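You operate a simulated robot arm through the tools that you are given. There is no shell and no other tool.

The job below is to be done with a simulated robot arm. You get a single attempt, and the scene is never put back.

Task
Brush the crumbs off the bread board, then wax the dull patch.
Fine: put the brush and the waxing block back. Set down upright: crumb brush. A coat counts when it lies all over at full strength: go over it till it gets no stronger. What is to be rubbed or washed off counts as gone when no trace of it is left.
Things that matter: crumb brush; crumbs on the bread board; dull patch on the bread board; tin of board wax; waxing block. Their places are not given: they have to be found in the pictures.

The check looks at the end state, three seconds after you hand in, the way a careful person would. Anything else that was tipped, shoved, dropped, spilled or broken makes it a failure.

Robot
A 6-joint arm with a two-finger parallel gripper, fixed in place. Base frame: the origin is at the foot of the arm, x ahead of it, y to its left, z up; the work surface is at about z = 0. Units: mm, rad, N and s.
With the tool pointing down near the work surface it reaches from about 180 to 460 mm from the base axis. Its first joint turns from -1.222 to 1.222 rad. Payload 1.9 kg.
The TCP is the grasp point between the finger pads, 23 mm short of the fingertips. In the tool frame z runs along the fingers and y along their closing line. Largest opening 94 mm; finger width 38, thickness 10; the body of the gripper, 54 by 96 mm, starts 39 mm behind the TCP.
Orientation is told as [roll, pitch, yaw] about the base's x, y, z axes, in that order, counted from this pose: with the fingers straight down and closing along the base's y, the tool's x points along the base's -x, its y along +y and its z along -z.

Tools
- The arm moves only by the tool jog_arm. Its argument "targets" is a list of rows, each a list of 2 entries, a list of its own where there are three numbers: the shift along the base's x, y, z in units of 30 mm (1.0 is 30 mm), then the turn, a rotation vector about the base's x, y, z in units of 6 degrees (1.0 is 6 degrees). In form: [[[tx, ty, tz], [ax, ay, az]], ...]. A call has 1 to 20 rows; each row shifts and turns the commanded pose from where the row before left it. "gripper" is the finger opening in mm, from 0 to 94, set as the call begins (left out, the last holds). A call with a number of a shift or a turn outside -1 to 1 is refused whole. Each row takes 0.2 s and may step no farther than 50 mm and 0.15 rad from the row before; otherwise, or with a gripper value out of range, the whole call is refused. Where a pose cannot be reached the arm comes as near as it can. A force on the tool above 60 N (or 10 N above the force at the start of the call, whichever is more), or a blocked arm, ends the call early, and 0.2 s more pass. The fingers move at their own pace (about 108 mm/s each) and stop on an object; they squeeze with about 36 N. The grip force told is the motor's: it shows also when the fingers shut on nothing. Time passes only in rows, and 0.2 s behind the last, so rows that do not move let the fingers close. The reply holds the time, the measured pose of the TCP, the force on the tool along the base axes, the opening and the grip force, in the units named above and with some noise, with the torque about the TCP (base axes, N m) and any sound that the robot's microphone picked up.
- Cameras (640 x 400 px; columns grow to the right, rows downward): "scene" is fixed at [53.2, 312.2, 421.1]; the picture's right is [-0.78, -0.63, 0.00], its down [-0.37, 0.46, -0.81] and it looks along [0.51, -0.63, -0.59] (base axes); focal length 214 px, centre (320, 200). "wrist" rides on the gripper at [87, 16, -74] in the tool frame; the picture's right is [-0.18, 0.98, 0.00], its down [-0.58, -0.11, -0.81] and it looks along [-0.79, -0.15, 0.59] (tool axes); focal length 243 px, centre (320, 200).
- grab_frame(camera): a new picture of that camera. It takes no simulated time.
- pixel_to_xyz(camera, pixels): for up to 12 pixels [column, row] of the newest picture of that camera ("zoom" is the newest enlarged one), the place [x, y, z] in the base frame of the surface seen there, good to about 3 mm. It takes no simulated time.
- zoom(camera, box): a new picture of the part [left, top, right, bottom] of that camera's present view, enlarged. It takes no simulated time.
- job_done(): hands the job in; it is judged then, once.

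Leave the gripper open and the arm clear of the work at the hand-in unless told otherwise.

The tools are called after "Request:" as a command line: name --argument value ..., lists and objects as JSON in quotes. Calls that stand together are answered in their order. jog_arm: Moves the arm, as the interface text tells. Its arguments: {"type":"object","properties":{"targets":{"type":"array","items":{"type":"array"}},"gripper":{"type":"number"}},"required":["targets"]} The other tools are called the same way: grab_frame (camera) takes a picture; pixel_to_xyz (camera, pixels) gives the place of the surface under pixels of a picture; zoom (camera, box) takes an enlarged picture of a part of a camera's view; job_done () hands the job in.

At the start:

```text
t: 0.0
position: [285.3, -156.2, 326.9]
ee_rot: [0.0, -0.001, -0.004]
force: [0.7, -0.1, 0.5]
ft_torque: [0.04, -0.01, -0.01]
opening: 93.9
grip_force: 0.1
```

scene: 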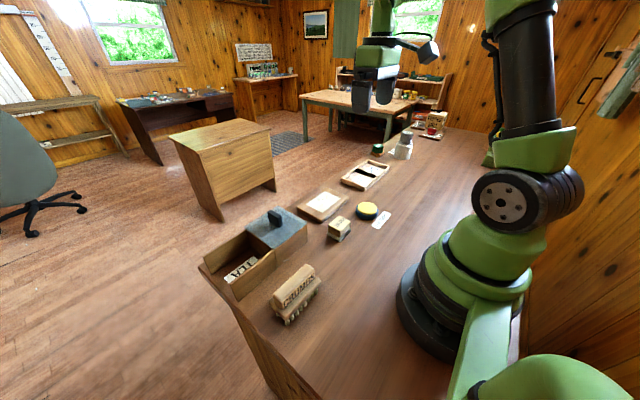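
wrist: 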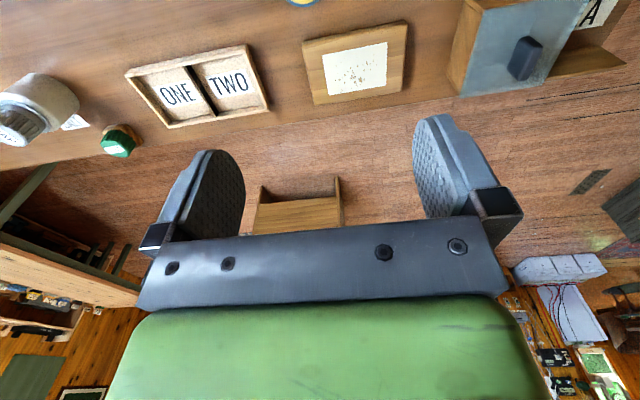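

The scene view shows a brush labelled "CRUMBS" near (295,292), a bread board near (323,205), a block near (339,229) and a yellow tin near (367,210). I'll enlarge these areas to see them better.

Request:
zoom --camera "scene" --box '[200, 180, 400, 330]'

Request:
zoom --camera "scene" --box '[280, 170, 400, 250]'

Request:
zoom --camera "scene" --box '[330, 100, 480, 200]'

Request:
zoom --camera "wrist" --box '[280, 0, 640, 200]'

```text
2.67 times, centred on (300, 255) of scene
```

zoom: 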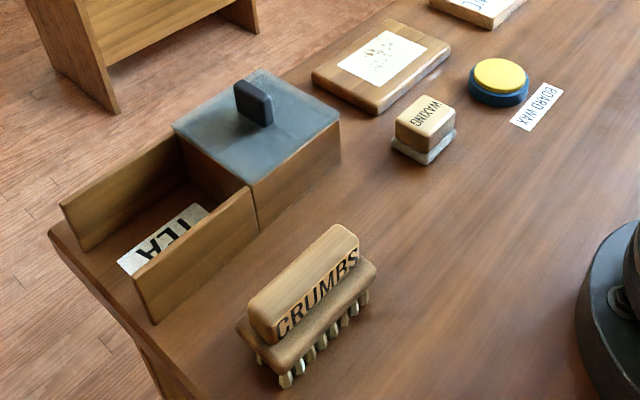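

```text
5.00 times, centred on (340, 210) of scene
```

zoom: 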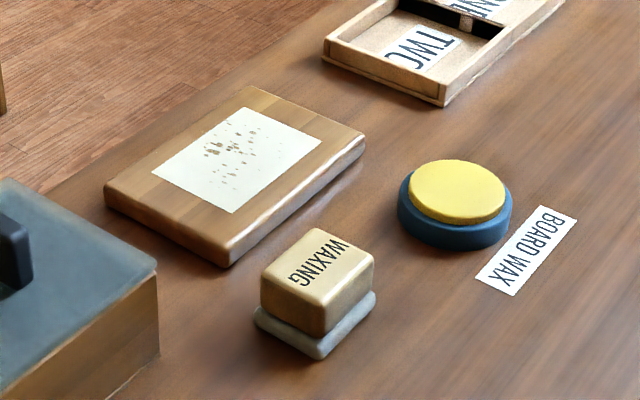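

```text
4.00 times, centred on (405, 150) of scene
```

zoom: 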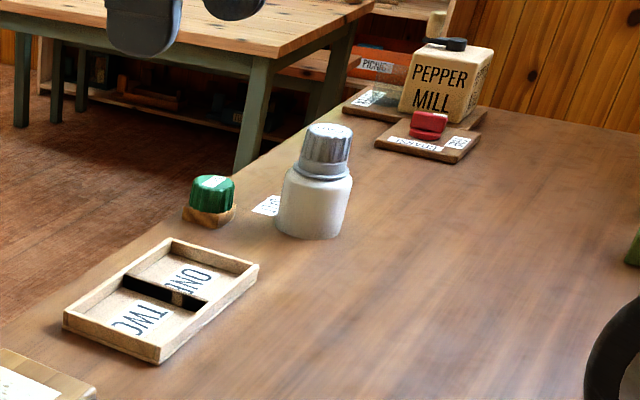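

```text
1.78 times, centred on (460, 100) of wrist
```

zoom: 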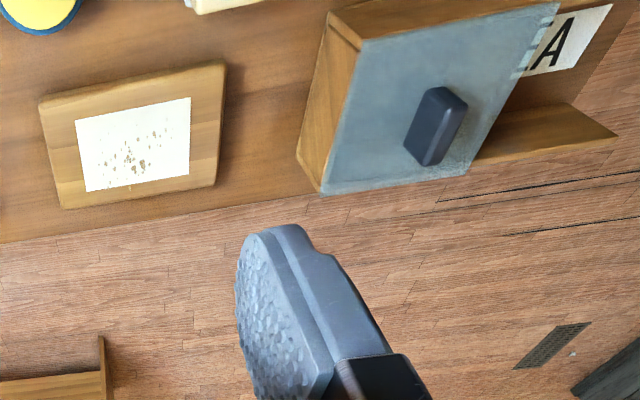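

I'll enlarge the block, board and tin area again so I can measure places from it.

Request:
zoom --camera "scene" --box '[280, 170, 400, 250]'

```text
5.00 times, centred on (340, 210) of scene
```

zoom: 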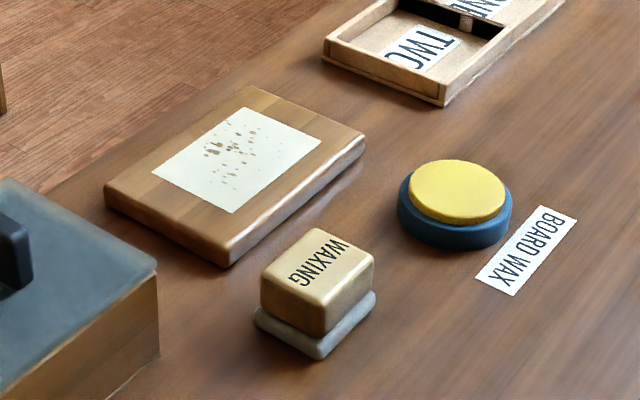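

Measuring the board corners, patch corners, block top corners and base, and the tin.

Request:
pixel_to_xyz --camera "zoom" --pixels '[[110, 188], [252, 90], [360, 137], [230, 245], [155, 172], [243, 108], [320, 142], [235, 211], [222, 160], [205, 152], [255, 158], [225, 185]]'

Request:
pixel_to_xyz --camera "zoom" --pixels '[[266, 270], [316, 232], [368, 260], [322, 300], [318, 265], [258, 315], [320, 355], [373, 300], [415, 185], [500, 195], [457, 190], [455, 245]]'

Request:
pixel_to_xyz --camera "zoom" --pixels '[[457, 163], [457, 220], [403, 205], [510, 210], [526, 250], [155, 265], [158, 350], [325, 60], [442, 103], [25, 215], [440, 85], [457, 228]]'

```text
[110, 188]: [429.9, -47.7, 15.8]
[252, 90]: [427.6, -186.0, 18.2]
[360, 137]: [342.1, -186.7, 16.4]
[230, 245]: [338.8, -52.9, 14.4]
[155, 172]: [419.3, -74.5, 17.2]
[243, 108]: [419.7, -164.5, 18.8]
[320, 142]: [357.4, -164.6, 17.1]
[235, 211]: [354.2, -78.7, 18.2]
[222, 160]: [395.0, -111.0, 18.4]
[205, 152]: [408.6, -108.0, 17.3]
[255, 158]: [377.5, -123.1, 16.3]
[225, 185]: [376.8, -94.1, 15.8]
```

```text
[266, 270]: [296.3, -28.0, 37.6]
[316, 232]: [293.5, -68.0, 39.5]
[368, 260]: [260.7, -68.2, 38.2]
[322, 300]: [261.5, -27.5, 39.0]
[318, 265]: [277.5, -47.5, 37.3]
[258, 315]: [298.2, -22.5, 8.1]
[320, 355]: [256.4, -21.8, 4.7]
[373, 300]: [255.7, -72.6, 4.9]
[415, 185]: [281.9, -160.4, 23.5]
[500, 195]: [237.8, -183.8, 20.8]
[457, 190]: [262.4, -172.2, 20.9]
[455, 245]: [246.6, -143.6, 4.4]
```

```text
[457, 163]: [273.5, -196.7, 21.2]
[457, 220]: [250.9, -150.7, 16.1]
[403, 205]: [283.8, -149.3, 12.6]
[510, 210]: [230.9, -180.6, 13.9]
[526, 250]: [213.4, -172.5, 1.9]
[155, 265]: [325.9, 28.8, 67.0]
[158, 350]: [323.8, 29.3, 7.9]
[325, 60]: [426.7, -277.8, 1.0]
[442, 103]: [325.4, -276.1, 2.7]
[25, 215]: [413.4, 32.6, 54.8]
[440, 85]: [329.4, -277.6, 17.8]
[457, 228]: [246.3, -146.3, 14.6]
```

The board top is at z≈18, with the patch spanning x 355–420 and y −165 to −76. The block is centred at (278,−48) and the tin at (262,−172). Next I'll enlarge the brush.

Request:
zoom --camera "scene" --box '[245, 245, 341, 335]'

```text
4.44 times, centred on (293, 290) of scene
```

zoom: 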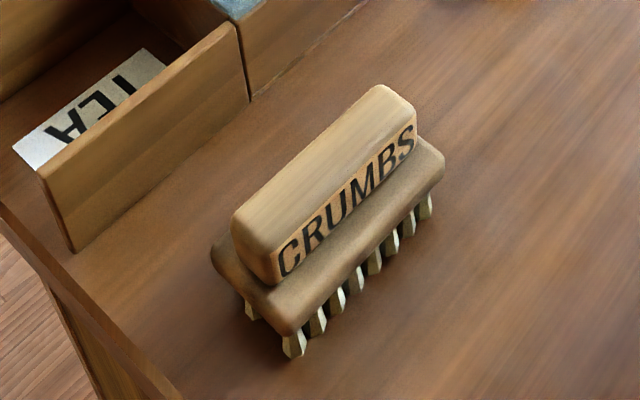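

Measuring the brush handle top, the side face, the base corners, the bristle tips and the crate wall.

Request:
pixel_to_xyz --camera "zoom" --pixels '[[237, 215], [380, 90], [412, 112], [270, 245], [325, 165], [278, 280], [415, 145], [288, 330], [440, 165], [295, 352], [430, 212], [215, 250]]'

Request:
pixel_to_xyz --camera "zoom" --pixels '[[236, 25], [248, 98], [40, 175], [72, 250], [320, 300], [250, 310], [350, 225], [5, 210], [300, 172], [350, 185], [420, 140], [285, 310]]'

```text
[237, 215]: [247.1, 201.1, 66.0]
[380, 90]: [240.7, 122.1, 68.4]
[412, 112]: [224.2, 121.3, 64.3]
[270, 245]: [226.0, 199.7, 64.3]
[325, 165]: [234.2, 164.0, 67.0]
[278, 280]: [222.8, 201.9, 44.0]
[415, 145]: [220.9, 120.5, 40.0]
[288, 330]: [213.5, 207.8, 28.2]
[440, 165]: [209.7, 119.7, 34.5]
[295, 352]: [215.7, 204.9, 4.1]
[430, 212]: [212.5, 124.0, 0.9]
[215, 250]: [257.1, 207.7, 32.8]
```

```text
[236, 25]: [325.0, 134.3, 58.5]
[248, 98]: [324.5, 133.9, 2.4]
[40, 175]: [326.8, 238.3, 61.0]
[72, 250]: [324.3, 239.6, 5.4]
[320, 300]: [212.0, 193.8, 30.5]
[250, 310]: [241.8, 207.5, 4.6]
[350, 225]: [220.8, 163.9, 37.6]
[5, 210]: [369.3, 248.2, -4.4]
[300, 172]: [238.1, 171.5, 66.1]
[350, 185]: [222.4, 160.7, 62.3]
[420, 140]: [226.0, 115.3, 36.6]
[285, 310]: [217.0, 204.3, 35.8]
```

The brush handle is about 26 mm wide along x. It is centred near (235,162), spans z 38–67 and lies along y. I'll move above it at z≈150 and yaw the tool +90° so the fingers close along x.

Request:
jog_arm --targets '[[[-0.112, 0.707, -0.393], [0, 0, 1]], [[-0.112, 0.707, -0.393], [0, 0, 1]], [[-0.112, 0.707, -0.393], [0, 0, 1]], [[-0.112, 0.707, -0.393], [0, 0, 1]], [[-0.112, 0.707, -0.393], [0, 0, 1]], [[-0.112, 0.707, -0.393], [0, 0, 1]], [[-0.112, 0.707, -0.393], [0, 0, 1]], [[-0.112, 0.707, -0.393], [0, 0, 1]], [[-0.112, 0.707, -0.393], [0, 0, 1]], [[-0.112, 0.707, -0.393], [0, 0, 1]], [[-0.112, 0.707, -0.393], [0, 0, 1]], [[-0.112, 0.707, -0.393], [0, 0, 1]], [[-0.112, 0.707, -0.393], [0, 0, 1]], [[-0.112, 0.707, -0.393], [0, 0, 1]], [[-0.112, 0.707, -0.393], [0, 0, 1]]]' --gripper 94

```text
t: 3.2
position: [233.5, 160.4, 149.5]
ee_rot: [0.001, 0.0, 1.571]
force: [0.3, 0.0, -0.4]
ft_torque: [0.02, -0.03, -0.02]
opening: 93.9
grip_force: 0.1
```

The tool is now above the brush at yaw 90°. I'll look from both cameras to check alignment.

Request:
grab_frame --camera "wrist"

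Request:
grab_frame --camera "scene"

```text
taken
```

wrist: 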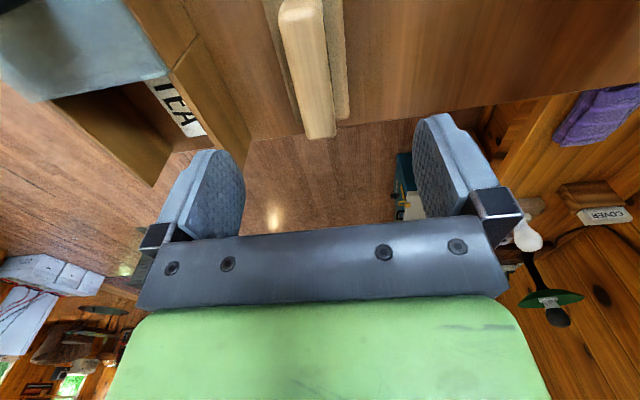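

```text
taken
```

scene: 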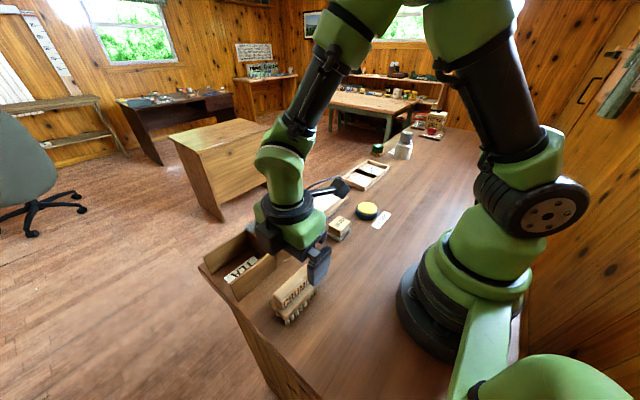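

I'll measure the handle's top edges in the wrist view to get its yaw and centre line.

Request:
pixel_to_xyz --camera "wrist" --pixels '[[284, 30], [320, 30], [294, 80], [326, 80], [302, 125], [331, 125], [300, 10], [316, 134], [348, 110], [298, 115], [308, 60], [312, 90]]'

```text
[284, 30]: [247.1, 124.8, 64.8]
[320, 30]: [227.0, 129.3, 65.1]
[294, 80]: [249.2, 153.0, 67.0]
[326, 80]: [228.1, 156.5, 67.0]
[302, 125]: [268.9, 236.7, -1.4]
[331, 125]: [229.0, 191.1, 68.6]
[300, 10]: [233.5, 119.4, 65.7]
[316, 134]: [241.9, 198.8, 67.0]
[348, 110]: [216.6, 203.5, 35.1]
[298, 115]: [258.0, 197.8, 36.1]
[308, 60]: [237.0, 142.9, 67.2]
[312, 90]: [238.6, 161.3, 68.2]
```

The handle is centred at about (237,161) and turned about −0.04 rad. I'll correct the yaw slightly and go down to TCP z≈64, which puts the fingertips just above the brush base.

Request:
jog_arm --targets '[[[0.117, 0.02, -0.5], [0, 0, -0.4]], [[0, 0, -0.8], [0, 0, 0]], [[0, 0, -0.8], [0, 0, 0]], [[0, 0, -0.5], [0, 0, 0]], [[0, 0, -0.25], [0, 0, 0]], [[0, 0, 0], [0, 0, 0]]]'

```text
t: 4.6
position: [236.0, 162.5, 65.0]
ee_rot: [0.0, 0.001, 1.528]
force: [0.0, 0.0, 0.3]
ft_torque: [-0.02, 0.03, -0.01]
opening: 93.9
grip_force: 0.1
```

There was no contact on the way down. Closing the fingers on the handle.

Request:
jog_arm --targets '[[[0, 0, 0], [0, 0, 0]], [[0, 0, 0], [0, 0, 0]], [[0, 0, 0], [0, 0, 0]], [[0, 0, 0], [0, 0, 0]]]' --gripper 15

```text
t: 5.6
position: [237.7, 163.1, 64.4]
ee_rot: [0.0, 0.001, 1.53]
force: [0.9, 0.7, 0.3]
ft_torque: [0.04, 0.02, -0.04]
opening: 25.6
grip_force: 36.1
```

The brush is gripped at 25.6 mm opening. I'll lift it 90 mm and look.

Request:
jog_arm --targets '[[[0, 0, 0.3], [0, 0, 0]], [[0, 0, 0.7], [0, 0, 0]], [[0, 0, 1], [0, 0, 0]], [[0, 0, 1], [0, 0, 0]]]'

Request:
grab_frame --camera "scene"

```text
t: 6.6
position: [238.7, 161.5, 154.2]
ee_rot: [0.001, 0.0, 1.527]
force: [-0.5, -0.3, -1.2]
ft_torque: [0.01, 0.02, 0.01]
opening: 25.5
grip_force: 36.3
```

```text
taken
```

scene: 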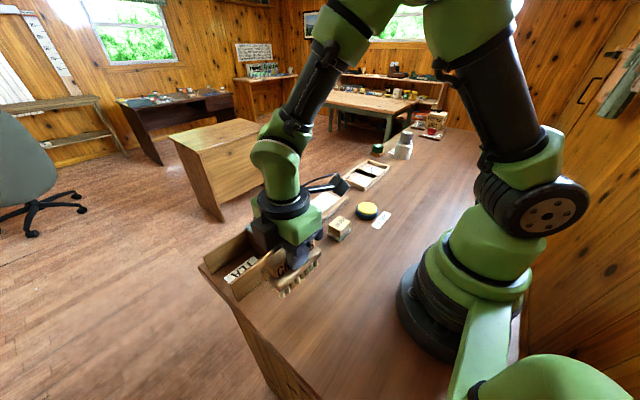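

The brush is held level. I'll lift it another 60 mm, carry it over to the near end of the board at (387,−60), and turn the yaw back to 0. That puts the brush's long side along x, so it spans the patch.

Request:
jog_arm --targets '[[[0, 0, 1], [0, 0, 0]], [[0, 0, 1], [0, 0, 0]], [[0.311, -0.4625, 0], [0, 0, -0.9125]], [[0.311, -0.4625, 0], [0, 0, -0.9125]], [[0.311, -0.4625, 0], [0, 0, -0.9125]], [[0.311, -0.4625, 0], [0, 0, -0.9125]], [[0.311, -0.4625, 0], [0, 0, -0.9125]], [[0.311, -0.4625, 0], [0, 0, -0.9125]], [[0.311, -0.4625, 0], [0, 0, -0.9125]], [[0.311, -0.4625, 0], [0, 0, -0.9125]], [[0.311, -0.4625, 0], [0, 0, -0.9125]], [[0.311, -0.4625, 0], [0, 0, -0.9125]], [[0.311, -0.4625, 0], [0, 0, -0.9125]], [[0.311, -0.4625, 0], [0, 0, -0.9125]], [[0.311, -0.4625, 0], [0, 0, -0.9125]], [[0.311, -0.4625, 0], [0, 0, -0.9125]], [[0.311, -0.4625, 0], [0, 0, -0.9125]], [[0.311, -0.4625, 0], [0, 0, -0.9125]]]'

Request:
grab_frame --camera "scene"

Request:
grab_frame --camera "wrist"

```text
t: 10.4
position: [386.1, -61.1, 214.0]
ee_rot: [0.001, 0.001, -0.001]
force: [-0.8, 0.0, -0.9]
ft_torque: [-0.02, -0.01, -0.02]
opening: 25.6
grip_force: 36.3
```

```text
taken
```

scene: 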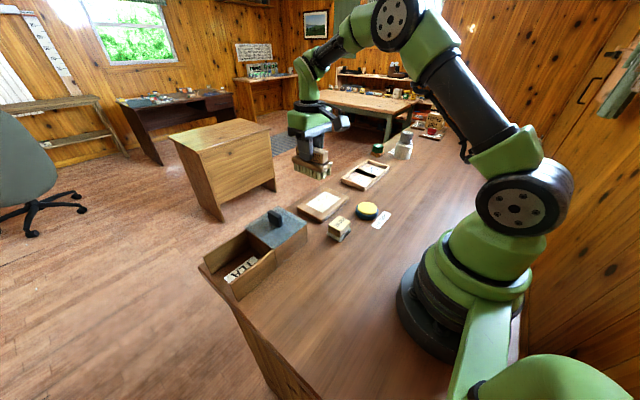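

```text
taken
```

wrist: 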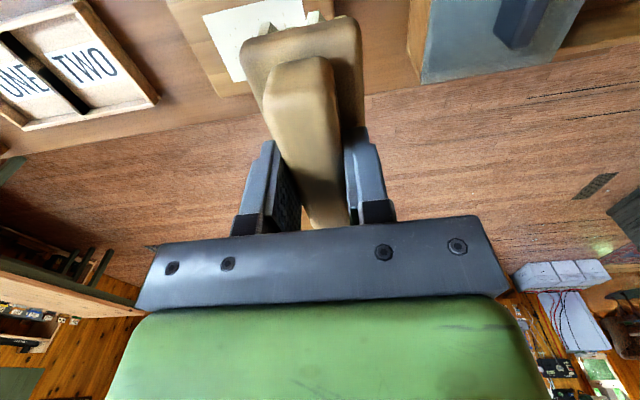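

The brush is level over the end of the board. I'll shift to y≈−73 and lower it to about 8 mm above contact.

Request:
jog_arm --targets '[[[0, -0.4, -1], [0, 0, 0]], [[0, 0, -1], [0, 0, 0]], [[0, 0, -1], [0, 0, 0]], [[0, 0, -0.8], [0, 0, 0]], [[0, 0, 0], [0, 0, 0]]]'

```text
t: 11.6
position: [385.7, -74.0, 100.6]
ee_rot: [0.001, -0.002, 0.001]
force: [-0.3, -0.7, -1.2]
ft_torque: [0.01, -0.01, -0.04]
opening: 25.7
grip_force: 36.3
```

The tool is at z≈100, and I expect contact near z≈82. I'll lower in small steps and watch the force.

Request:
jog_arm --targets '[[[0, 0, -0.2], [0, 0, 0]], [[0, 0, -0.2], [0, 0, 0]], [[0, 0, -0.1], [0, 0, 0]], [[0, 0, -0.05], [0, 0, 0]], [[0, 0, 0], [0, 0, 0]]]'

```text
t: 12.8
position: [385.9, -71.7, 82.9]
ee_rot: [-0.001, 0.001, 0.0]
force: [0.4, -0.2, -0.6]
ft_torque: [0.03, -0.02, -0.03]
opening: 25.2
grip_force: 36.4
```

No contact yet. I'll step 1 mm at a time.

Request:
jog_arm --targets '[[[0, 0, -0.035], [0, 0, 0]], [[0, 0, 0], [0, 0, 0]]]'

Request:
jog_arm --targets '[[[0, 0, -0.035], [0, 0, 0]], [[0, 0, 0], [0, 0, 0]]]'

Request:
jog_arm --targets '[[[0, 0, -0.035], [0, 0, 0]], [[0, 0, 0], [0, 0, 0]]]'

```text
t: 13.4
position: [386.6, -72.3, 83.0]
ee_rot: [0.0, -0.001, 0.0]
force: [-1.8, 0.7, 4.1]
ft_torque: [0.01, 0.12, 0.0]
opening: 25.6
grip_force: 36.0
```

```text
t: 14.0
position: [386.1, -73.2, 81.3]
ee_rot: [0.0, -0.002, 0.001]
force: [-7.8, 0.4, 29.7]
ft_torque: [0.01, 0.66, 0.02]
opening: 25.6
grip_force: 36.3
```

```text
t: 14.6
position: [386.7, -71.9, 81.3]
ee_rot: [0.0, -0.004, -0.002]
force: [-5.2, 1.6, 34.9]
ft_torque: [0.09, 0.07, -0.07]
opening: 25.5
grip_force: 36.3
```

The brush is in contact at about 35 N, more than needed. I'll ease off about 1 mm.

Request:
jog_arm --targets '[[[0, 0, 0.03], [0, 0, 0]], [[0, 0, 0], [0, 0, 0]]]'

```text
t: 15.2
position: [387.4, -72.6, 81.6]
ee_rot: [0.0, -0.001, 0.002]
force: [0.8, 3.8, 20.6]
ft_torque: [0.1, -0.76, 0.06]
opening: 25.4
grip_force: 36.3
```

The force is still 20 N. I'll ease off slightly more, then sweep along −y to y≈−170.

Request:
jog_arm --targets '[[[0, 0, 0.015], [0, 0, 0]], [[0, -0.2, 0], [0, 0, 0]], [[0, -0.3, 0], [0, 0, 0]], [[0, -0.3, 0], [0, 0, 0]], [[0, -0.3, 0], [0, 0, 0]], [[0, -0.3, 0], [0, 0, 0]]]'

```text
t: 16.6
position: [385.6, -113.8, 81.3]
ee_rot: [0.001, -0.001, -0.001]
force: [0.0, 5.3, 9.7]
ft_torque: [0.18, -0.45, 0.19]
opening: 25.4
grip_force: 35.8
```

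The force is about 10 N down with 5 N of drag, which is good. I'll carry on with the sweep to y≈−168.

Request:
jog_arm --targets '[[[0, -0.3, 0], [0, 0, 0]], [[0, -0.3, 0], [0, 0, 0]], [[0, -0.3, 0], [0, 0, 0]], [[0, -0.3, 0], [0, 0, 0]], [[0, -0.3, 0], [0, 0, 0]], [[0, -0.3, 0], [0, 0, 0]], [[0, 0, 0], [0, 0, 0]]]'

Request:
zoom --camera "scene" --box '[280, 150, 400, 250]'

```text
t: 18.2
position: [385.4, -167.3, 81.4]
ee_rot: [0.0, 0.0, 0.0]
force: [-0.2, -0.6, -1.1]
ft_torque: [0.0, 0.0, -0.02]
opening: 25.9
grip_force: 35.7
```

```text
4.00 times, centred on (340, 200) of scene
```

zoom: 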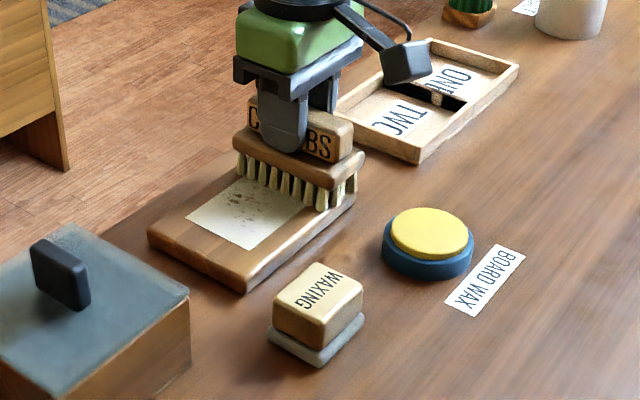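

The contact force fell to zero near the end of the sweep. I'll look closely at the crumbs.

Request:
zoom --camera "scene" --box '[310, 180, 374, 220]'

```text
10.00 times, centred on (342, 200) of scene
```

zoom: 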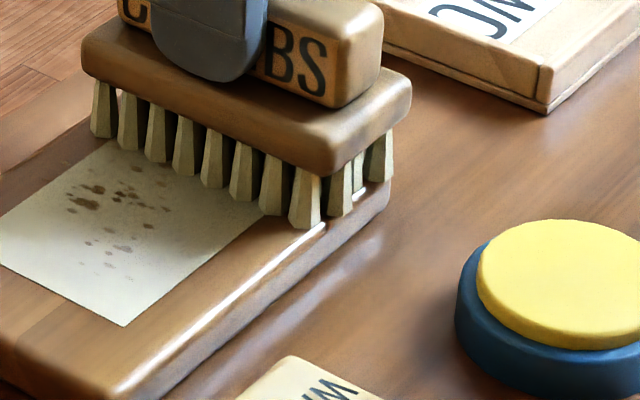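

The crumbs look fainter but are still there, so more strokes are needed. I'll press back down until I have contact and sweep back.

Request:
jog_arm --targets '[[[0, 0, -0.03], [0, 0, 0]], [[0, 0, 0], [0, 0, 0]]]'

```text
t: 18.8
position: [387.5, -169.1, 80.0]
ee_rot: [-0.001, 0.0, 0.0]
force: [-4.2, 0.4, 13.0]
ft_torque: [-0.04, 0.16, 0.01]
opening: 25.3
grip_force: 36.0
```

Contact is about 13 N. I'll sweep back to y≈−75.

Request:
jog_arm --targets '[[[0, 0.3, 0], [0, 0, 0]], [[0, 0.3, 0], [0, 0, 0]], [[0, 0.3, 0], [0, 0, 0]], [[0, 0.3, 0], [0, 0, 0]], [[0, 0.3, 0], [0, 0, 0]], [[0, 0.3, 0], [0, 0, 0]], [[0, 0.3, 0], [0, 0, 0]], [[0, 0.3, 0], [0, 0, 0]], [[0, 0.3, 0], [0, 0, 0]], [[0, 0.3, 0], [0, 0, 0]], [[0, 0.15, 0], [0, 0, 0]]]'

Request:
zoom --camera "scene" --box '[290, 160, 386, 220]'

```text
t: 21.2
position: [387.0, -74.7, 80.6]
ee_rot: [-0.001, -0.001, 0.0]
force: [-0.3, -15.0, 32.5]
ft_torque: [-0.32, 0.19, 0.06]
opening: 25.5
grip_force: 35.9
```

```text
6.67 times, centred on (338, 190) of scene
```

zoom: 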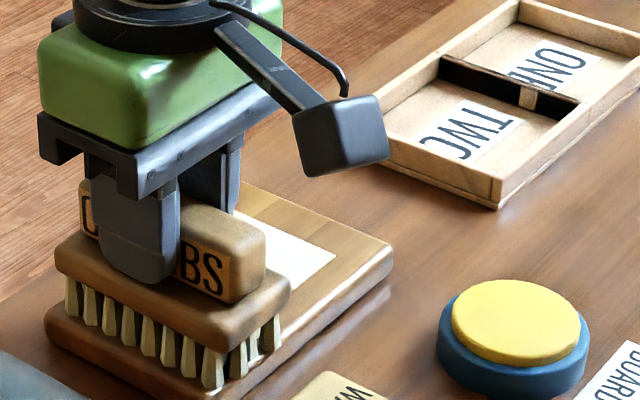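

Force is 32 N at this end, so the surface height differs by about 1 mm over the length. I'll ease off slightly and do another stroke back with a small slope to match.

Request:
jog_arm --targets '[[[0, 0, 0.02], [0, 0, 0]], [[0, -0.3, -0.002], [0, 0, 0]], [[0, -0.3, -0.002], [0, 0, 0]], [[0, -0.3, -0.002], [0, 0, 0]], [[0, -0.3, -0.002], [0, 0, 0]], [[0, -0.3, -0.002], [0, 0, 0]], [[0, -0.3, -0.002], [0, 0, 0]], [[0, -0.3, -0.002], [0, 0, 0]], [[0, -0.3, -0.002], [0, 0, 0]], [[0, -0.3, -0.002], [0, 0, 0]], [[0, -0.3, -0.002], [0, 0, 0]], [[0, -0.1, 0], [0, 0, 0]]]'

Request:
zoom --camera "scene" --box '[300, 170, 380, 220]'

```text
t: 23.8
position: [386.3, -166.0, 80.6]
ee_rot: [0.0, 0.0, 0.0]
force: [-1.7, 10.3, 24.3]
ft_torque: [0.22, 0.34, -0.12]
opening: 25.4
grip_force: 36.5
```

```text
8.00 times, centred on (340, 195) of scene
```

zoom: 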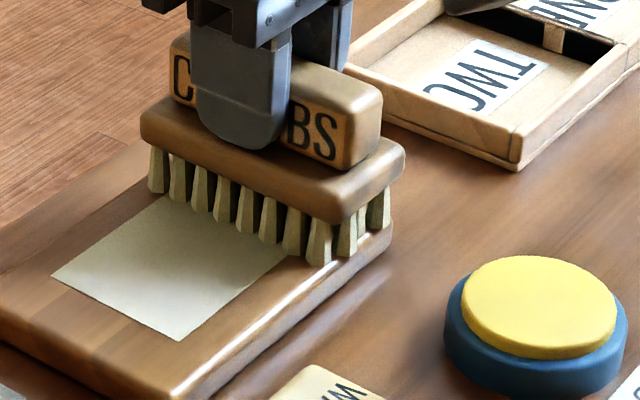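

The visible patch is clear. I'll make one more stroke back toward +y for certainty, then lift and inspect.

Request:
jog_arm --targets '[[[0, 0.3, 0.002], [0, 0, 0]], [[0, 0.3, 0.002], [0, 0, 0]], [[0, 0.3, 0.002], [0, 0, 0]], [[0, 0.3, 0.002], [0, 0, 0]], [[0, 0.3, 0.002], [0, 0, 0]], [[0, 0.3, 0.002], [0, 0, 0]], [[0, 0.3, 0.002], [0, 0, 0]], [[0, 0.3, 0.002], [0, 0, 0]], [[0, 0.3, 0.002], [0, 0, 0]], [[0, 0.3, 0.002], [0, 0, 0]]]'

Request:
jog_arm --targets '[[[0, 0, 0.3], [0, 0, 0]], [[0, 0, 1], [0, 0, 0]], [[0, 0, 1], [0, 0, 0]], [[0, 0, 1], [0, 0, 0]], [[0, 0, 1], [0, 0, 0]]]'

Request:
zoom --camera "scene" --box '[290, 175, 370, 225]'

Request:
grab_frame --camera "wrist"

```text
t: 26.0
position: [386.3, -76.6, 81.0]
ee_rot: [0.001, -0.001, 0.002]
force: [-0.1, -0.6, -1.2]
ft_torque: [0.01, 0.01, -0.02]
opening: 25.3
grip_force: 35.1
```

```text
t: 27.2
position: [385.5, -75.8, 210.9]
ee_rot: [0.0, 0.003, 0.0]
force: [0.2, -0.9, -1.3]
ft_torque: [-0.02, 0.04, 0.01]
opening: 25.4
grip_force: 35.5
```

```text
8.00 times, centred on (330, 200) of scene
```

zoom: 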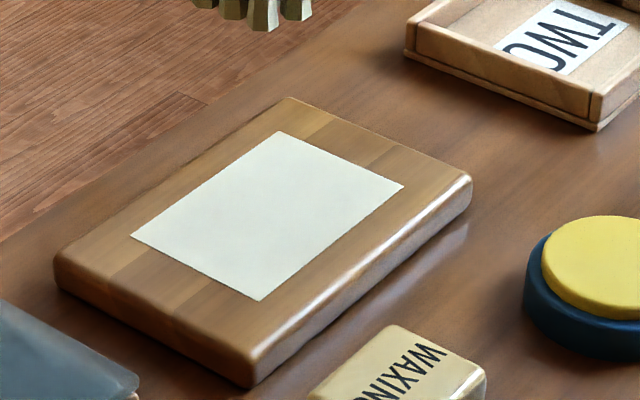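

```text
taken
```

wrist: 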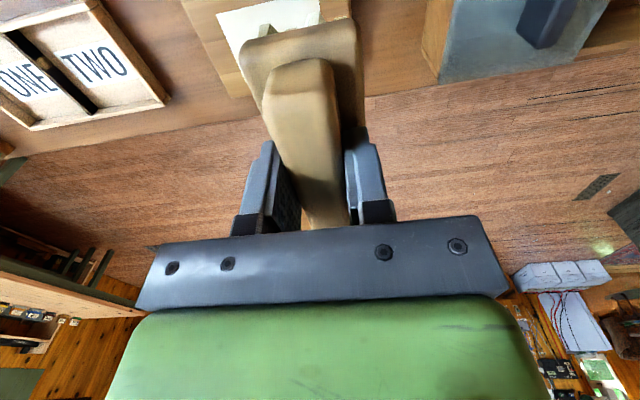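

The patch is free of crumbs. I'll check that the board hasn't shifted.

Request:
pixel_to_xyz --camera "zoom" --pixels '[[58, 262], [290, 102], [465, 180], [252, 355], [132, 236], [279, 133], [402, 187], [258, 300]]'

```text
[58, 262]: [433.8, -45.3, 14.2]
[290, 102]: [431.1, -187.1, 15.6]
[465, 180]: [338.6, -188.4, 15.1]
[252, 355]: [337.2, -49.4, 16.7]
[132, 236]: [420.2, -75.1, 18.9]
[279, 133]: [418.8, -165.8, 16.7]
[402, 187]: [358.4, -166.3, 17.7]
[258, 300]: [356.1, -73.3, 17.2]
```

The board is unmoved. Now I'll carry the brush back by the reverse path, with yaw back to about 1.53, and stop high above its original spot.

Request:
jog_arm --targets '[[[-0.311, 0.496875, 0], [0, 0, 0.9125]], [[-0.311, 0.496875, 0], [0, 0, 0.9125]], [[-0.311, 0.496875, 0], [0, 0, 0.9125]], [[-0.311, 0.496875, 0], [0, 0, 0.9125]], [[-0.311, 0.496875, 0], [0, 0, 0.9125]], [[-0.311, 0.496875, 0], [0, 0, 0.9125]], [[-0.311, 0.496875, 0], [0, 0, 0.9125]], [[-0.311, 0.496875, 0], [0, 0, 0.9125]], [[-0.311, 0.496875, 0], [0, 0, 0.9125]], [[-0.311, 0.496875, 0], [0, 0, 0.9125]], [[-0.311, 0.496875, 0], [0, 0, 0.9125]], [[-0.311, 0.496875, 0], [0, 0, 0.9125]], [[-0.311, 0.496875, 0], [0, 0, 0.9125]], [[-0.311, 0.496875, 0], [0, 0, 0.9125]], [[-0.311, 0.496875, 0], [0, 0, 0.9125]], [[-0.311, 0.496875, 0], [0, 0, 0.9125]], [[0, 0, 0], [0, 0, 0]]]'

```text
t: 30.8
position: [237.5, 162.4, 209.4]
ee_rot: [0.001, -0.001, 1.529]
force: [0.1, 1.0, -0.8]
ft_torque: [0.01, 0.02, -0.03]
opening: 25.6
grip_force: 35.7
```

The brush is back above its spot at (237.5,162.4). I'll lower it to a few mm above the table.

Request:
jog_arm --targets '[[[0, 0, -1], [0, 0, 0]], [[0, 0, -1], [0, 0, 0]], [[0, 0, -1], [0, 0, 0]], [[0, 0, -1], [0, 0, 0]], [[0, 0, -0.5], [0, 0, 0]], [[0, 0, -0.25], [0, 0, 0]], [[0, 0, 0], [0, 0, 0]]]'

```text
t: 32.4
position: [237.9, 162.1, 67.4]
ee_rot: [0.002, 0.001, 1.528]
force: [0.0, -0.6, -1.2]
ft_torque: [-0.02, 0.0, -0.03]
opening: 25.7
grip_force: 36.1
```

I'll take 1 mm steps down until I feel the table.

Request:
jog_arm --targets '[[[0, 0, -0.08], [0, 0, 0]], [[0, 0, 0], [0, 0, 0]]]'

Request:
jog_arm --targets '[[[0, 0, -0.03], [0, 0, 0]], [[0, 0, 0], [0, 0, 0]]]'

```text
t: 33.0
position: [238.6, 161.4, 65.3]
ee_rot: [0.0, -0.001, 1.526]
force: [0.0, 0.0, -1.7]
ft_torque: [-0.03, -0.02, 0.04]
opening: 25.3
grip_force: 36.2
```

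```text
t: 33.6
position: [238.0, 161.1, 63.4]
ee_rot: [-0.001, 0.0, 1.528]
force: [0.4, -0.4, -1.8]
ft_torque: [0.01, 0.01, 0.02]
opening: 25.5
grip_force: 35.7
```

No contact yet, so I'll keep going.

Request:
jog_arm --targets '[[[0, 0, -0.025], [0, 0, 0]], [[0, 0, 0], [0, 0, 0]]]'

Request:
jog_arm --targets '[[[0, 0, -0.02], [0, 0, 0]], [[0, 0, 0], [0, 0, 0]]]'

```text
t: 34.2
position: [238.0, 162.1, 62.6]
ee_rot: [-0.001, 0.0, 1.528]
force: [-0.6, -0.2, -1.1]
ft_torque: [-0.01, 0.0, 0.0]
opening: 25.5
grip_force: 36.1
```

```text
t: 34.8
position: [238.1, 160.4, 63.6]
ee_rot: [-0.001, -0.001, 1.527]
force: [-0.8, 0.2, 3.4]
ft_torque: [0.07, 0.03, 0.04]
opening: 25.7
grip_force: 36.1
```

The force is +3.4 N, so the brush is touching the table. Opening the fingers and letting it settle.

Request:
jog_arm --targets '[[[0, 0, 0], [0, 0, 0]], [[0, 0, 0], [0, 0, 0]], [[0, 0, 0], [0, 0, 0]]]' --gripper 80

Request:
jog_arm --targets '[[[0, 0, 0.5], [0, 0, 0]], [[0, 0, 1], [0, 0, 0]], [[0, 0, 1], [0, 0, 0]], [[0, 0, 1], [0, 0, 0]]]'

Request:
zoom --camera "scene" --box '[245, 245, 341, 335]'

```text
t: 35.6
position: [238.0, 161.0, 62.7]
ee_rot: [-0.001, -0.001, 1.526]
force: [0.2, -0.2, -0.2]
ft_torque: [0.0, 0.0, -0.02]
opening: 80.1
grip_force: 0.1
```

```text
t: 36.6
position: [235.1, 163.3, 169.1]
ee_rot: [0.0, 0.0, 1.53]
force: [-0.3, -0.1, -0.1]
ft_torque: [-0.03, -0.02, 0.0]
opening: 80.1
grip_force: 0.1
```

```text
4.44 times, centred on (293, 290) of scene
```

zoom: 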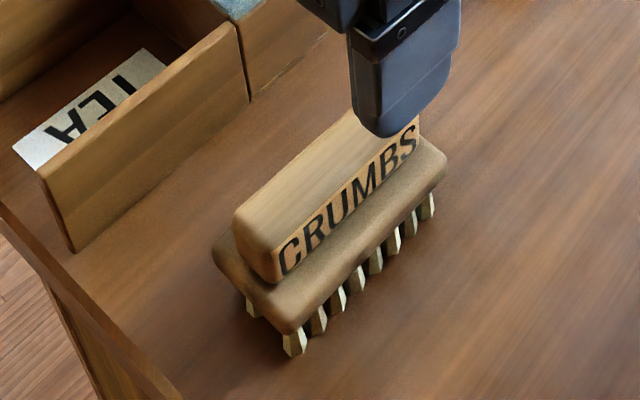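

The brush stands where it was, upright. I'll move above the waxing block at about (278,−48), turning the yaw to 0 on the way.

Request:
jog_arm --targets '[[[0.0838, -0.437, 0], [0, 0, -0.9125]], [[0.0838, -0.437, 0], [0, 0, -0.9125]], [[0.0838, -0.437, 0], [0, 0, -0.9125]], [[0.0838, -0.437, 0], [0, 0, -0.9125]], [[0.0838, -0.437, 0], [0, 0, -0.9125]], [[0.0838, -0.437, 0], [0, 0, -0.9125]], [[0.0838, -0.437, 0], [0, 0, -0.9125]], [[0.0838, -0.437, 0], [0, 0, -0.9125]], [[0.0838, -0.437, 0], [0, 0, -0.9125]], [[0.0838, -0.437, 0], [0, 0, -0.9125]], [[0.0838, -0.437, 0], [0, 0, -0.9125]], [[0.0838, -0.437, 0], [0, 0, -0.9125]], [[0.0838, -0.437, 0], [0, 0, -0.9125]], [[0.0838, -0.437, 0], [0, 0, -0.9125]], [[0.0838, -0.437, 0], [0, 0, -0.9125]], [[0.0838, -0.437, 0], [0, 0, -0.9125]], [[0, 0, 0], [0, 0, 0]]]'

Request:
grab_frame --camera "wrist"

Request:
zoom --camera "scene" --box '[245, 215, 365, 335]'

Request:
zoom --camera "scene" --box '[320, 190, 400, 250]'

```text
t: 40.2
position: [277.4, -48.9, 167.9]
ee_rot: [-0.001, 0.0, -0.001]
force: [0.7, -0.2, 0.1]
ft_torque: [-0.02, 0.01, -0.01]
opening: 80.2
grip_force: 0.0
```

```text
taken
```

wrist: 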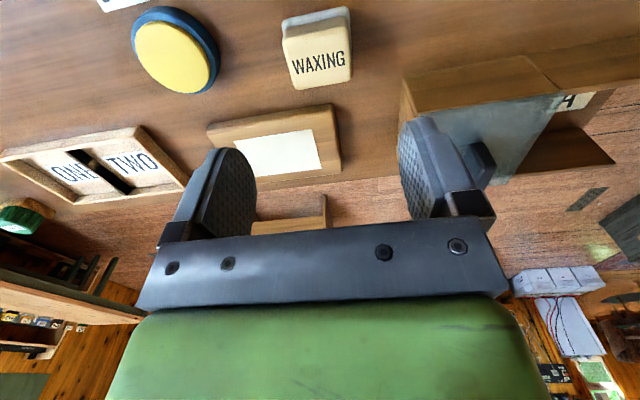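

```text
3.33 times, centred on (305, 275) of scene
```

zoom: 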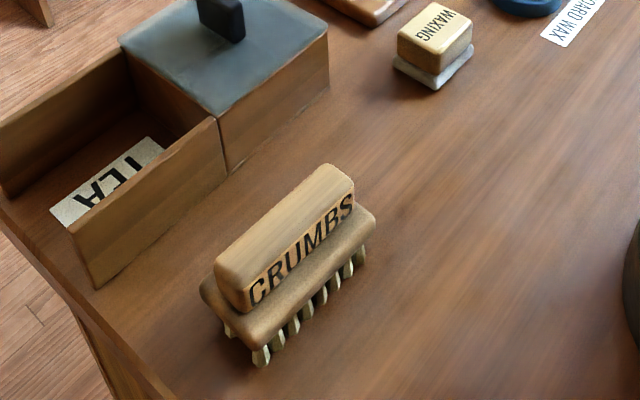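

```text
6.67 times, centred on (360, 220) of scene
```

zoom: 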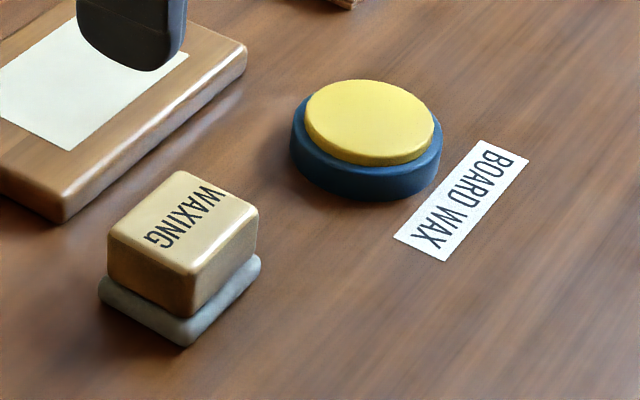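

The yellow disc looks like the exposed wax surface of the tin. I'll measure the block and tin again in both views.

Request:
pixel_to_xyz --camera "wrist" --pixels '[[284, 38], [295, 86], [351, 79], [345, 32], [318, 55], [283, 20], [349, 12], [135, 50], [208, 50], [172, 58], [165, 25], [180, 90]]'

Request:
pixel_to_xyz --camera "zoom" --pixels '[[112, 235], [182, 175], [254, 210], [195, 268], [190, 310], [188, 325], [250, 272], [110, 268], [307, 115], [432, 125], [368, 82], [360, 163]]'

```text
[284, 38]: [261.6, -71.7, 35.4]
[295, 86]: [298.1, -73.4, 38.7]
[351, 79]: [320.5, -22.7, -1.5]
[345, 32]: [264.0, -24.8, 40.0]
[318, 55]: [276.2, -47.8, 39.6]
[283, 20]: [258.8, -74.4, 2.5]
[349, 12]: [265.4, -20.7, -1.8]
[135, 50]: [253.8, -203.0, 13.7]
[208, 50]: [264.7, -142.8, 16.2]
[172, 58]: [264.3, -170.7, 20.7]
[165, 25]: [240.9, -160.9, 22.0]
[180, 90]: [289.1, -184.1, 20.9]
```

```text
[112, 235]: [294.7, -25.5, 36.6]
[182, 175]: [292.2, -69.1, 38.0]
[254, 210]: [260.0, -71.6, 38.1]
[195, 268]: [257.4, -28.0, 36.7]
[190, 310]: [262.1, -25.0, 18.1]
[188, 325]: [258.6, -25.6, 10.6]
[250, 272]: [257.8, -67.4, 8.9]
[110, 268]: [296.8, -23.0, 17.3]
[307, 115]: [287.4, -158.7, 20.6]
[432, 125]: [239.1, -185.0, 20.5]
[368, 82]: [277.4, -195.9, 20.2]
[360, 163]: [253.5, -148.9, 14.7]
```

The block's wood is about 38×46 mm, centred at (277.5,−48.5) with its top at z 38. The tin is centred at (264,−171) with the wax at z≈20.5. I'll descend to TCP z≈36 around the block.

Request:
jog_arm --targets '[[[0, 0, -1], [0, 0, 0]], [[0, 0, -1], [0, 0, 0]], [[0, 0, -1], [0, 0, 0]], [[0, 0, -0.8], [0, 0, 0]], [[0, 0, -0.4], [0, 0, 0]], [[0, 0, -0.2], [0, 0, 0]], [[0, 0, 0], [0, 0, 0]]]'

```text
t: 41.8
position: [276.9, -48.0, 35.5]
ee_rot: [-0.001, 0.0, 0.001]
force: [-0.7, -0.1, 0.3]
ft_torque: [0.03, 0.0, 0.01]
opening: 79.9
grip_force: 0.0
```

The tool is in place at z≈35.5. Closing on the block.

Request:
jog_arm --targets '[[[0, 0, 0], [0, 0, 0]], [[0, 0, 0], [0, 0, 0]], [[0, 0, 0], [0, 0, 0]], [[0, 0, 0], [0, 0, 0]]]' --gripper 30

Request:
zoom --camera "scene" --box '[320, 190, 400, 250]'

```text
t: 42.8
position: [277.7, -47.5, 36.5]
ee_rot: [0.001, 0.0, 0.001]
force: [0.3, -0.5, 0.2]
ft_torque: [0.01, -0.03, 0.01]
opening: 51.1
grip_force: 36.1
```

```text
6.67 times, centred on (360, 220) of scene
```

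zoom: 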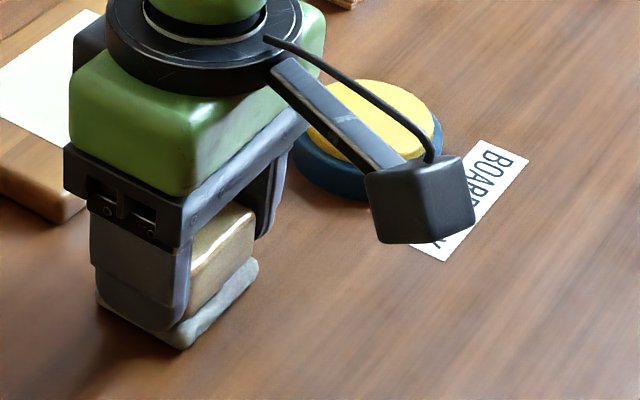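

The opening is 51 mm, which matches the grey pad's width rather than the wood's 46 mm. The tips may be on the pad rim. I'll open, rise 7 mm and grip the wood itself.

Request:
jog_arm --targets '[[[0, 0, 0], [0, 0, 0]], [[0, 0, 0], [0, 0, 0]], [[0, 0, 0.12], [0, 0, 0]], [[0, 0, 0.12], [0, 0, 0]], [[0, 0, 0], [0, 0, 0]]]' --gripper 80

Request:
jog_arm --targets '[[[0, 0, 0], [0, 0, 0]], [[0, 0, 0], [0, 0, 0]], [[0, 0, 0], [0, 0, 0]], [[0, 0, 0], [0, 0, 0]]]' --gripper 30

Request:
zoom --camera "scene" --box '[320, 200, 380, 245]'

```text
t: 44.0
position: [277.3, -48.5, 43.7]
ee_rot: [0.0, -0.001, 0.0]
force: [0.4, 0.5, -0.2]
ft_torque: [0.0, 0.02, 0.02]
opening: 79.9
grip_force: 0.0
```

```text
t: 45.0
position: [277.8, -48.0, 43.2]
ee_rot: [0.0, -0.001, 0.001]
force: [0.2, -0.1, 0.2]
ft_torque: [-0.01, 0.02, -0.01]
opening: 51.6
grip_force: 35.9
```

```text
8.89 times, centred on (350, 222) of scene
```

zoom: 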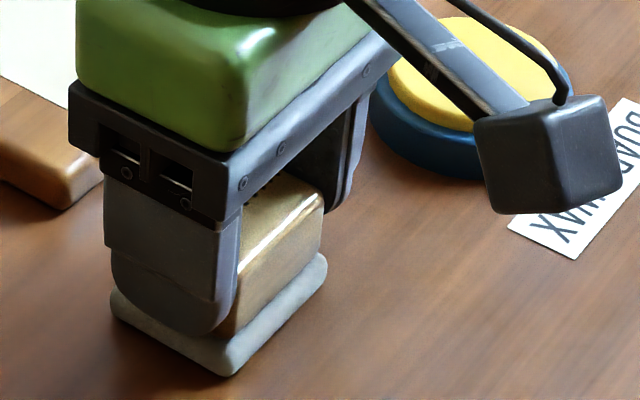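

The wood itself is 51 mm wide, so the first, deeper grip was right. I'll reopen, go down 6 mm and close again for a firmer hold.

Request:
jog_arm --targets '[[[0, 0, 0], [0, 0, 0]], [[0, 0, 0], [0, 0, 0]], [[0, 0, -0.1], [0, 0, 0]], [[0, 0, -0.1], [0, 0, 0]], [[0, 0, 0], [0, 0, 0]]]' --gripper 80

Request:
jog_arm --targets '[[[0, 0, 0], [0, 0, 0]], [[0, 0, 0], [0, 0, 0]], [[0, 0, 0], [0, 0, 0]], [[0, 0, 0], [0, 0, 0]]]' --gripper 30

Request:
jog_arm --targets '[[[0, 0, 0.3], [0, 0, 0]], [[0, 0, 0.7], [0, 0, 0]], [[0, 0, 1], [0, 0, 0]]]'

Request:
zoom --camera "scene" --box '[300, 170, 400, 245]'

```text
t: 46.2
position: [277.1, -47.9, 37.4]
ee_rot: [0.0, 0.0, 0.001]
force: [-0.6, 0.6, 0.1]
ft_torque: [0.01, -0.01, 0.02]
opening: 79.8
grip_force: 0.1
```

```text
t: 47.2
position: [277.1, -47.6, 36.5]
ee_rot: [-0.002, -0.001, 0.002]
force: [-1.9, -0.1, 0.4]
ft_torque: [0.01, -0.01, 0.02]
opening: 51.6
grip_force: 36.0
```

```text
t: 48.0
position: [277.4, -49.5, 97.5]
ee_rot: [-0.001, 0.0, -0.001]
force: [-0.3, 0.3, -0.4]
ft_torque: [0.0, 0.0, 0.0]
opening: 51.3
grip_force: 36.0
```

```text
5.33 times, centred on (350, 208) of scene
```

zoom: 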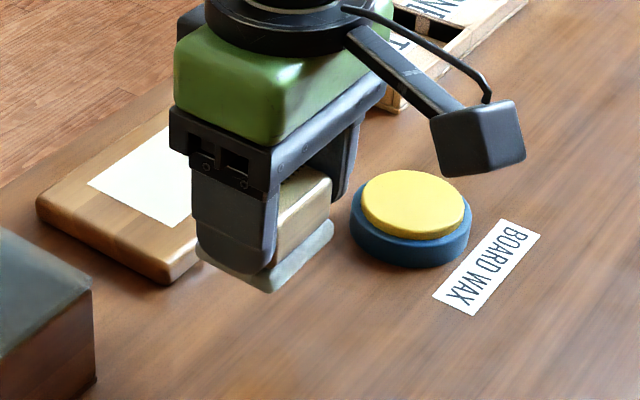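

The block is lifted cleanly. I'll move over the tin at (264,−171) and lower to a few mm above the wax.

Request:
jog_arm --targets '[[[-0.09, -0.818, 0], [0, 0, 0]], [[-0.09, -0.818, 0], [0, 0, 0]], [[-0.09, -0.818, 0], [0, 0, 0]], [[-0.09, -0.818, 0], [0, 0, 0]], [[-0.087, -0.818, 0], [0, 0, 0]], [[0, 0, -0.7], [0, 0, 0]], [[0, 0, -0.4], [0, 0, 0]], [[0, 0, 0], [0, 0, 0]]]'

Request:
zoom --camera "scene" --box '[320, 170, 400, 230]'

```text
t: 49.8
position: [265.1, -169.8, 64.8]
ee_rot: [-0.002, 0.0, 0.0]
force: [1.0, -0.3, -0.5]
ft_torque: [0.0, 0.0, -0.02]
opening: 50.9
grip_force: 36.3
```

```text
6.67 times, centred on (360, 200) of scene
```

zoom: 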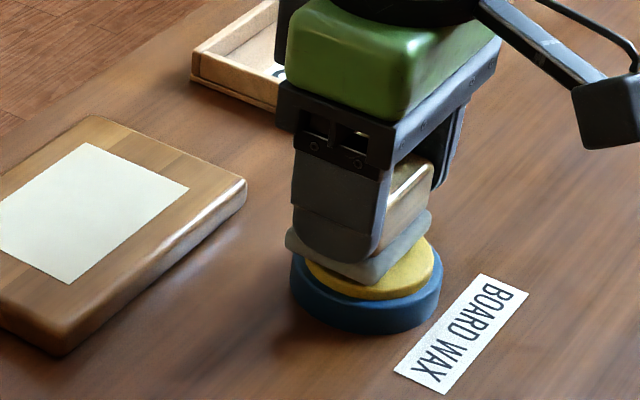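

The pad hovers about 7 mm over the wax, well centred. I'll lower slowly to contact.

Request:
jog_arm --targets '[[[0, 0, -0.1], [0, 0, 0]], [[0, 0, -0.05], [0, 0, 0]], [[0, 0, -0.03], [0, 0, 0]], [[0, 0, 0], [0, 0, 0]]]'

Request:
jog_arm --targets '[[[0, 0, -0.03], [0, 0, 0]], [[0, 0, 0], [0, 0, 0]]]'

```text
t: 50.8
position: [263.6, -170.8, 59.5]
ee_rot: [0.0, 0.0, -0.001]
force: [0.9, 0.2, -0.4]
ft_torque: [0.0, 0.02, 0.01]
opening: 51.1
grip_force: 36.1
```

```text
t: 51.4
position: [265.6, -170.9, 59.6]
ee_rot: [0.0, -0.001, -0.001]
force: [-2.3, 3.8, 20.4]
ft_torque: [0.14, 0.26, -0.06]
opening: 51.1
grip_force: 36.1
```

Contact on the wax is 20 N. I'll hold for about a second so the pad takes up wax, then lift and look at it.

Request:
jog_arm --targets '[[[0, 0, 0], [0, 0, 0]], [[0, 0, 0], [0, 0, 0]], [[0, 0, 0], [0, 0, 0]], [[0, 0, 0], [0, 0, 0]], [[0, 0, 0], [0, 0, 0]]]'

Request:
jog_arm --targets '[[[0, 0, 0.3], [0, 0, 0]], [[0, 0, 0.7], [0, 0, 0]], [[0, 0, 0.5], [0, 0, 0]]]'

Request:
zoom --camera "scene" --box '[320, 165, 400, 225]'

Request:
grab_frame --camera "wrist"

```text
t: 52.6
position: [264.9, -170.3, 58.9]
ee_rot: [-0.001, -0.001, 0.0]
force: [-0.3, 1.0, 26.0]
ft_torque: [-0.08, -0.02, -0.02]
opening: 51.0
grip_force: 36.0
```

```text
t: 53.4
position: [263.9, -169.7, 103.8]
ee_rot: [0.001, 0.0, 0.001]
force: [0.1, 0.2, -0.5]
ft_torque: [-0.03, -0.03, 0.0]
opening: 51.0
grip_force: 36.0
```

```text
6.67 times, centred on (360, 195) of scene
```

zoom: 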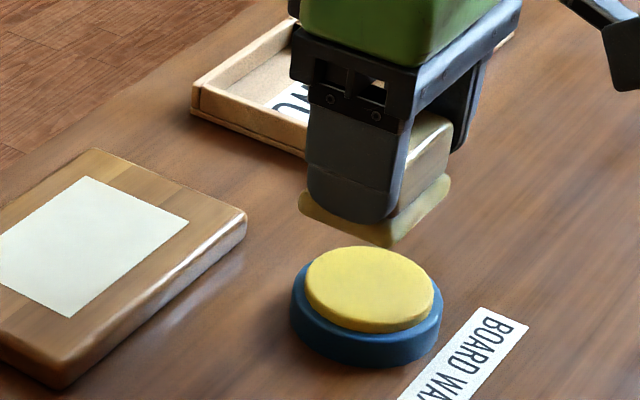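

```text
taken
```

wrist: 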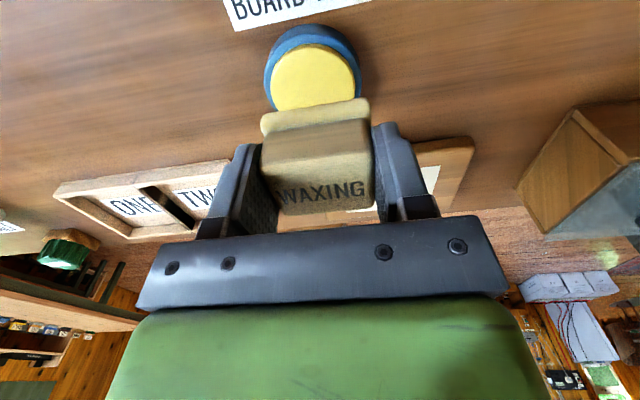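

The pad has turned yellow, so it is loaded. I'll move to the first lane on the patch at (374,−144), just above the surface.

Request:
jog_arm --targets '[[[0.913, 0.221, 0], [0, 0, 0]], [[0.913, 0.221, 0], [0, 0, 0]], [[0.913, 0.221, 0], [0, 0, 0]], [[0.913, 0.221, 0], [0, 0, 0]], [[0, 0, -0.7], [0, 0, 0]], [[0, 0, -0.6], [0, 0, 0]], [[0, 0, 0], [0, 0, 0]]]'

```text
t: 55.0
position: [373.8, -146.2, 64.2]
ee_rot: [-0.001, 0.001, -0.001]
force: [0.7, 0.3, -0.8]
ft_torque: [0.02, 0.0, -0.01]
opening: 51.0
grip_force: 35.6
```

The tool is at z≈64 and I expect contact near 56. Lowering in small steps.

Request:
jog_arm --targets '[[[0, 0, -0.15], [0, 0, 0]], [[0, 0, -0.06], [0, 0, 0]], [[0, 0, -0.03], [0, 0, 0]], [[0, 0, 0], [0, 0, 0]]]'

Request:
jog_arm --targets '[[[0, 0, -0.025], [0, 0, 0]], [[0, 0, 0], [0, 0, 0]]]'

```text
t: 56.0
position: [374.1, -143.6, 58.4]
ee_rot: [-0.001, 0.001, 0.0]
force: [-1.0, -0.3, -0.1]
ft_torque: [-0.01, 0.02, 0.0]
opening: 51.1
grip_force: 36.2
```

```text
t: 56.6
position: [373.4, -144.4, 55.8]
ee_rot: [0.002, 0.0, 0.0]
force: [-0.7, 0.0, -0.3]
ft_torque: [-0.05, -0.01, 0.01]
opening: 51.0
grip_force: 35.7
```

Still no contact, so another small step.

Request:
jog_arm --targets '[[[0, 0, -0.025], [0, 0, 0]], [[0, 0, 0], [0, 0, 0]]]'

```text
t: 57.2
position: [374.7, -143.9, 54.4]
ee_rot: [-0.001, -0.001, 0.001]
force: [-0.8, 0.1, -0.2]
ft_torque: [0.0, -0.01, 0.0]
opening: 51.1
grip_force: 36.6
```

Still nothing, so one more.

Request:
jog_arm --targets '[[[0, 0, -0.02], [0, 0, 0]], [[0, 0, 0], [0, 0, 0]]]'

Request:
jog_arm --targets '[[[0, 0, -0.02], [0, 0, 0]], [[0, 0, 0], [0, 0, 0]]]'

```text
t: 57.8
position: [373.8, -143.7, 54.9]
ee_rot: [0.0, 0.0, 0.001]
force: [-1.2, -0.5, 1.5]
ft_torque: [-0.01, -0.06, -0.05]
opening: 51.1
grip_force: 35.7
```

```text
t: 58.4
position: [374.1, -143.3, 55.1]
ee_rot: [0.0, -0.002, 0.0]
force: [-6.2, -0.7, 15.4]
ft_torque: [-0.01, 0.07, -0.03]
opening: 51.1
grip_force: 36.0
```

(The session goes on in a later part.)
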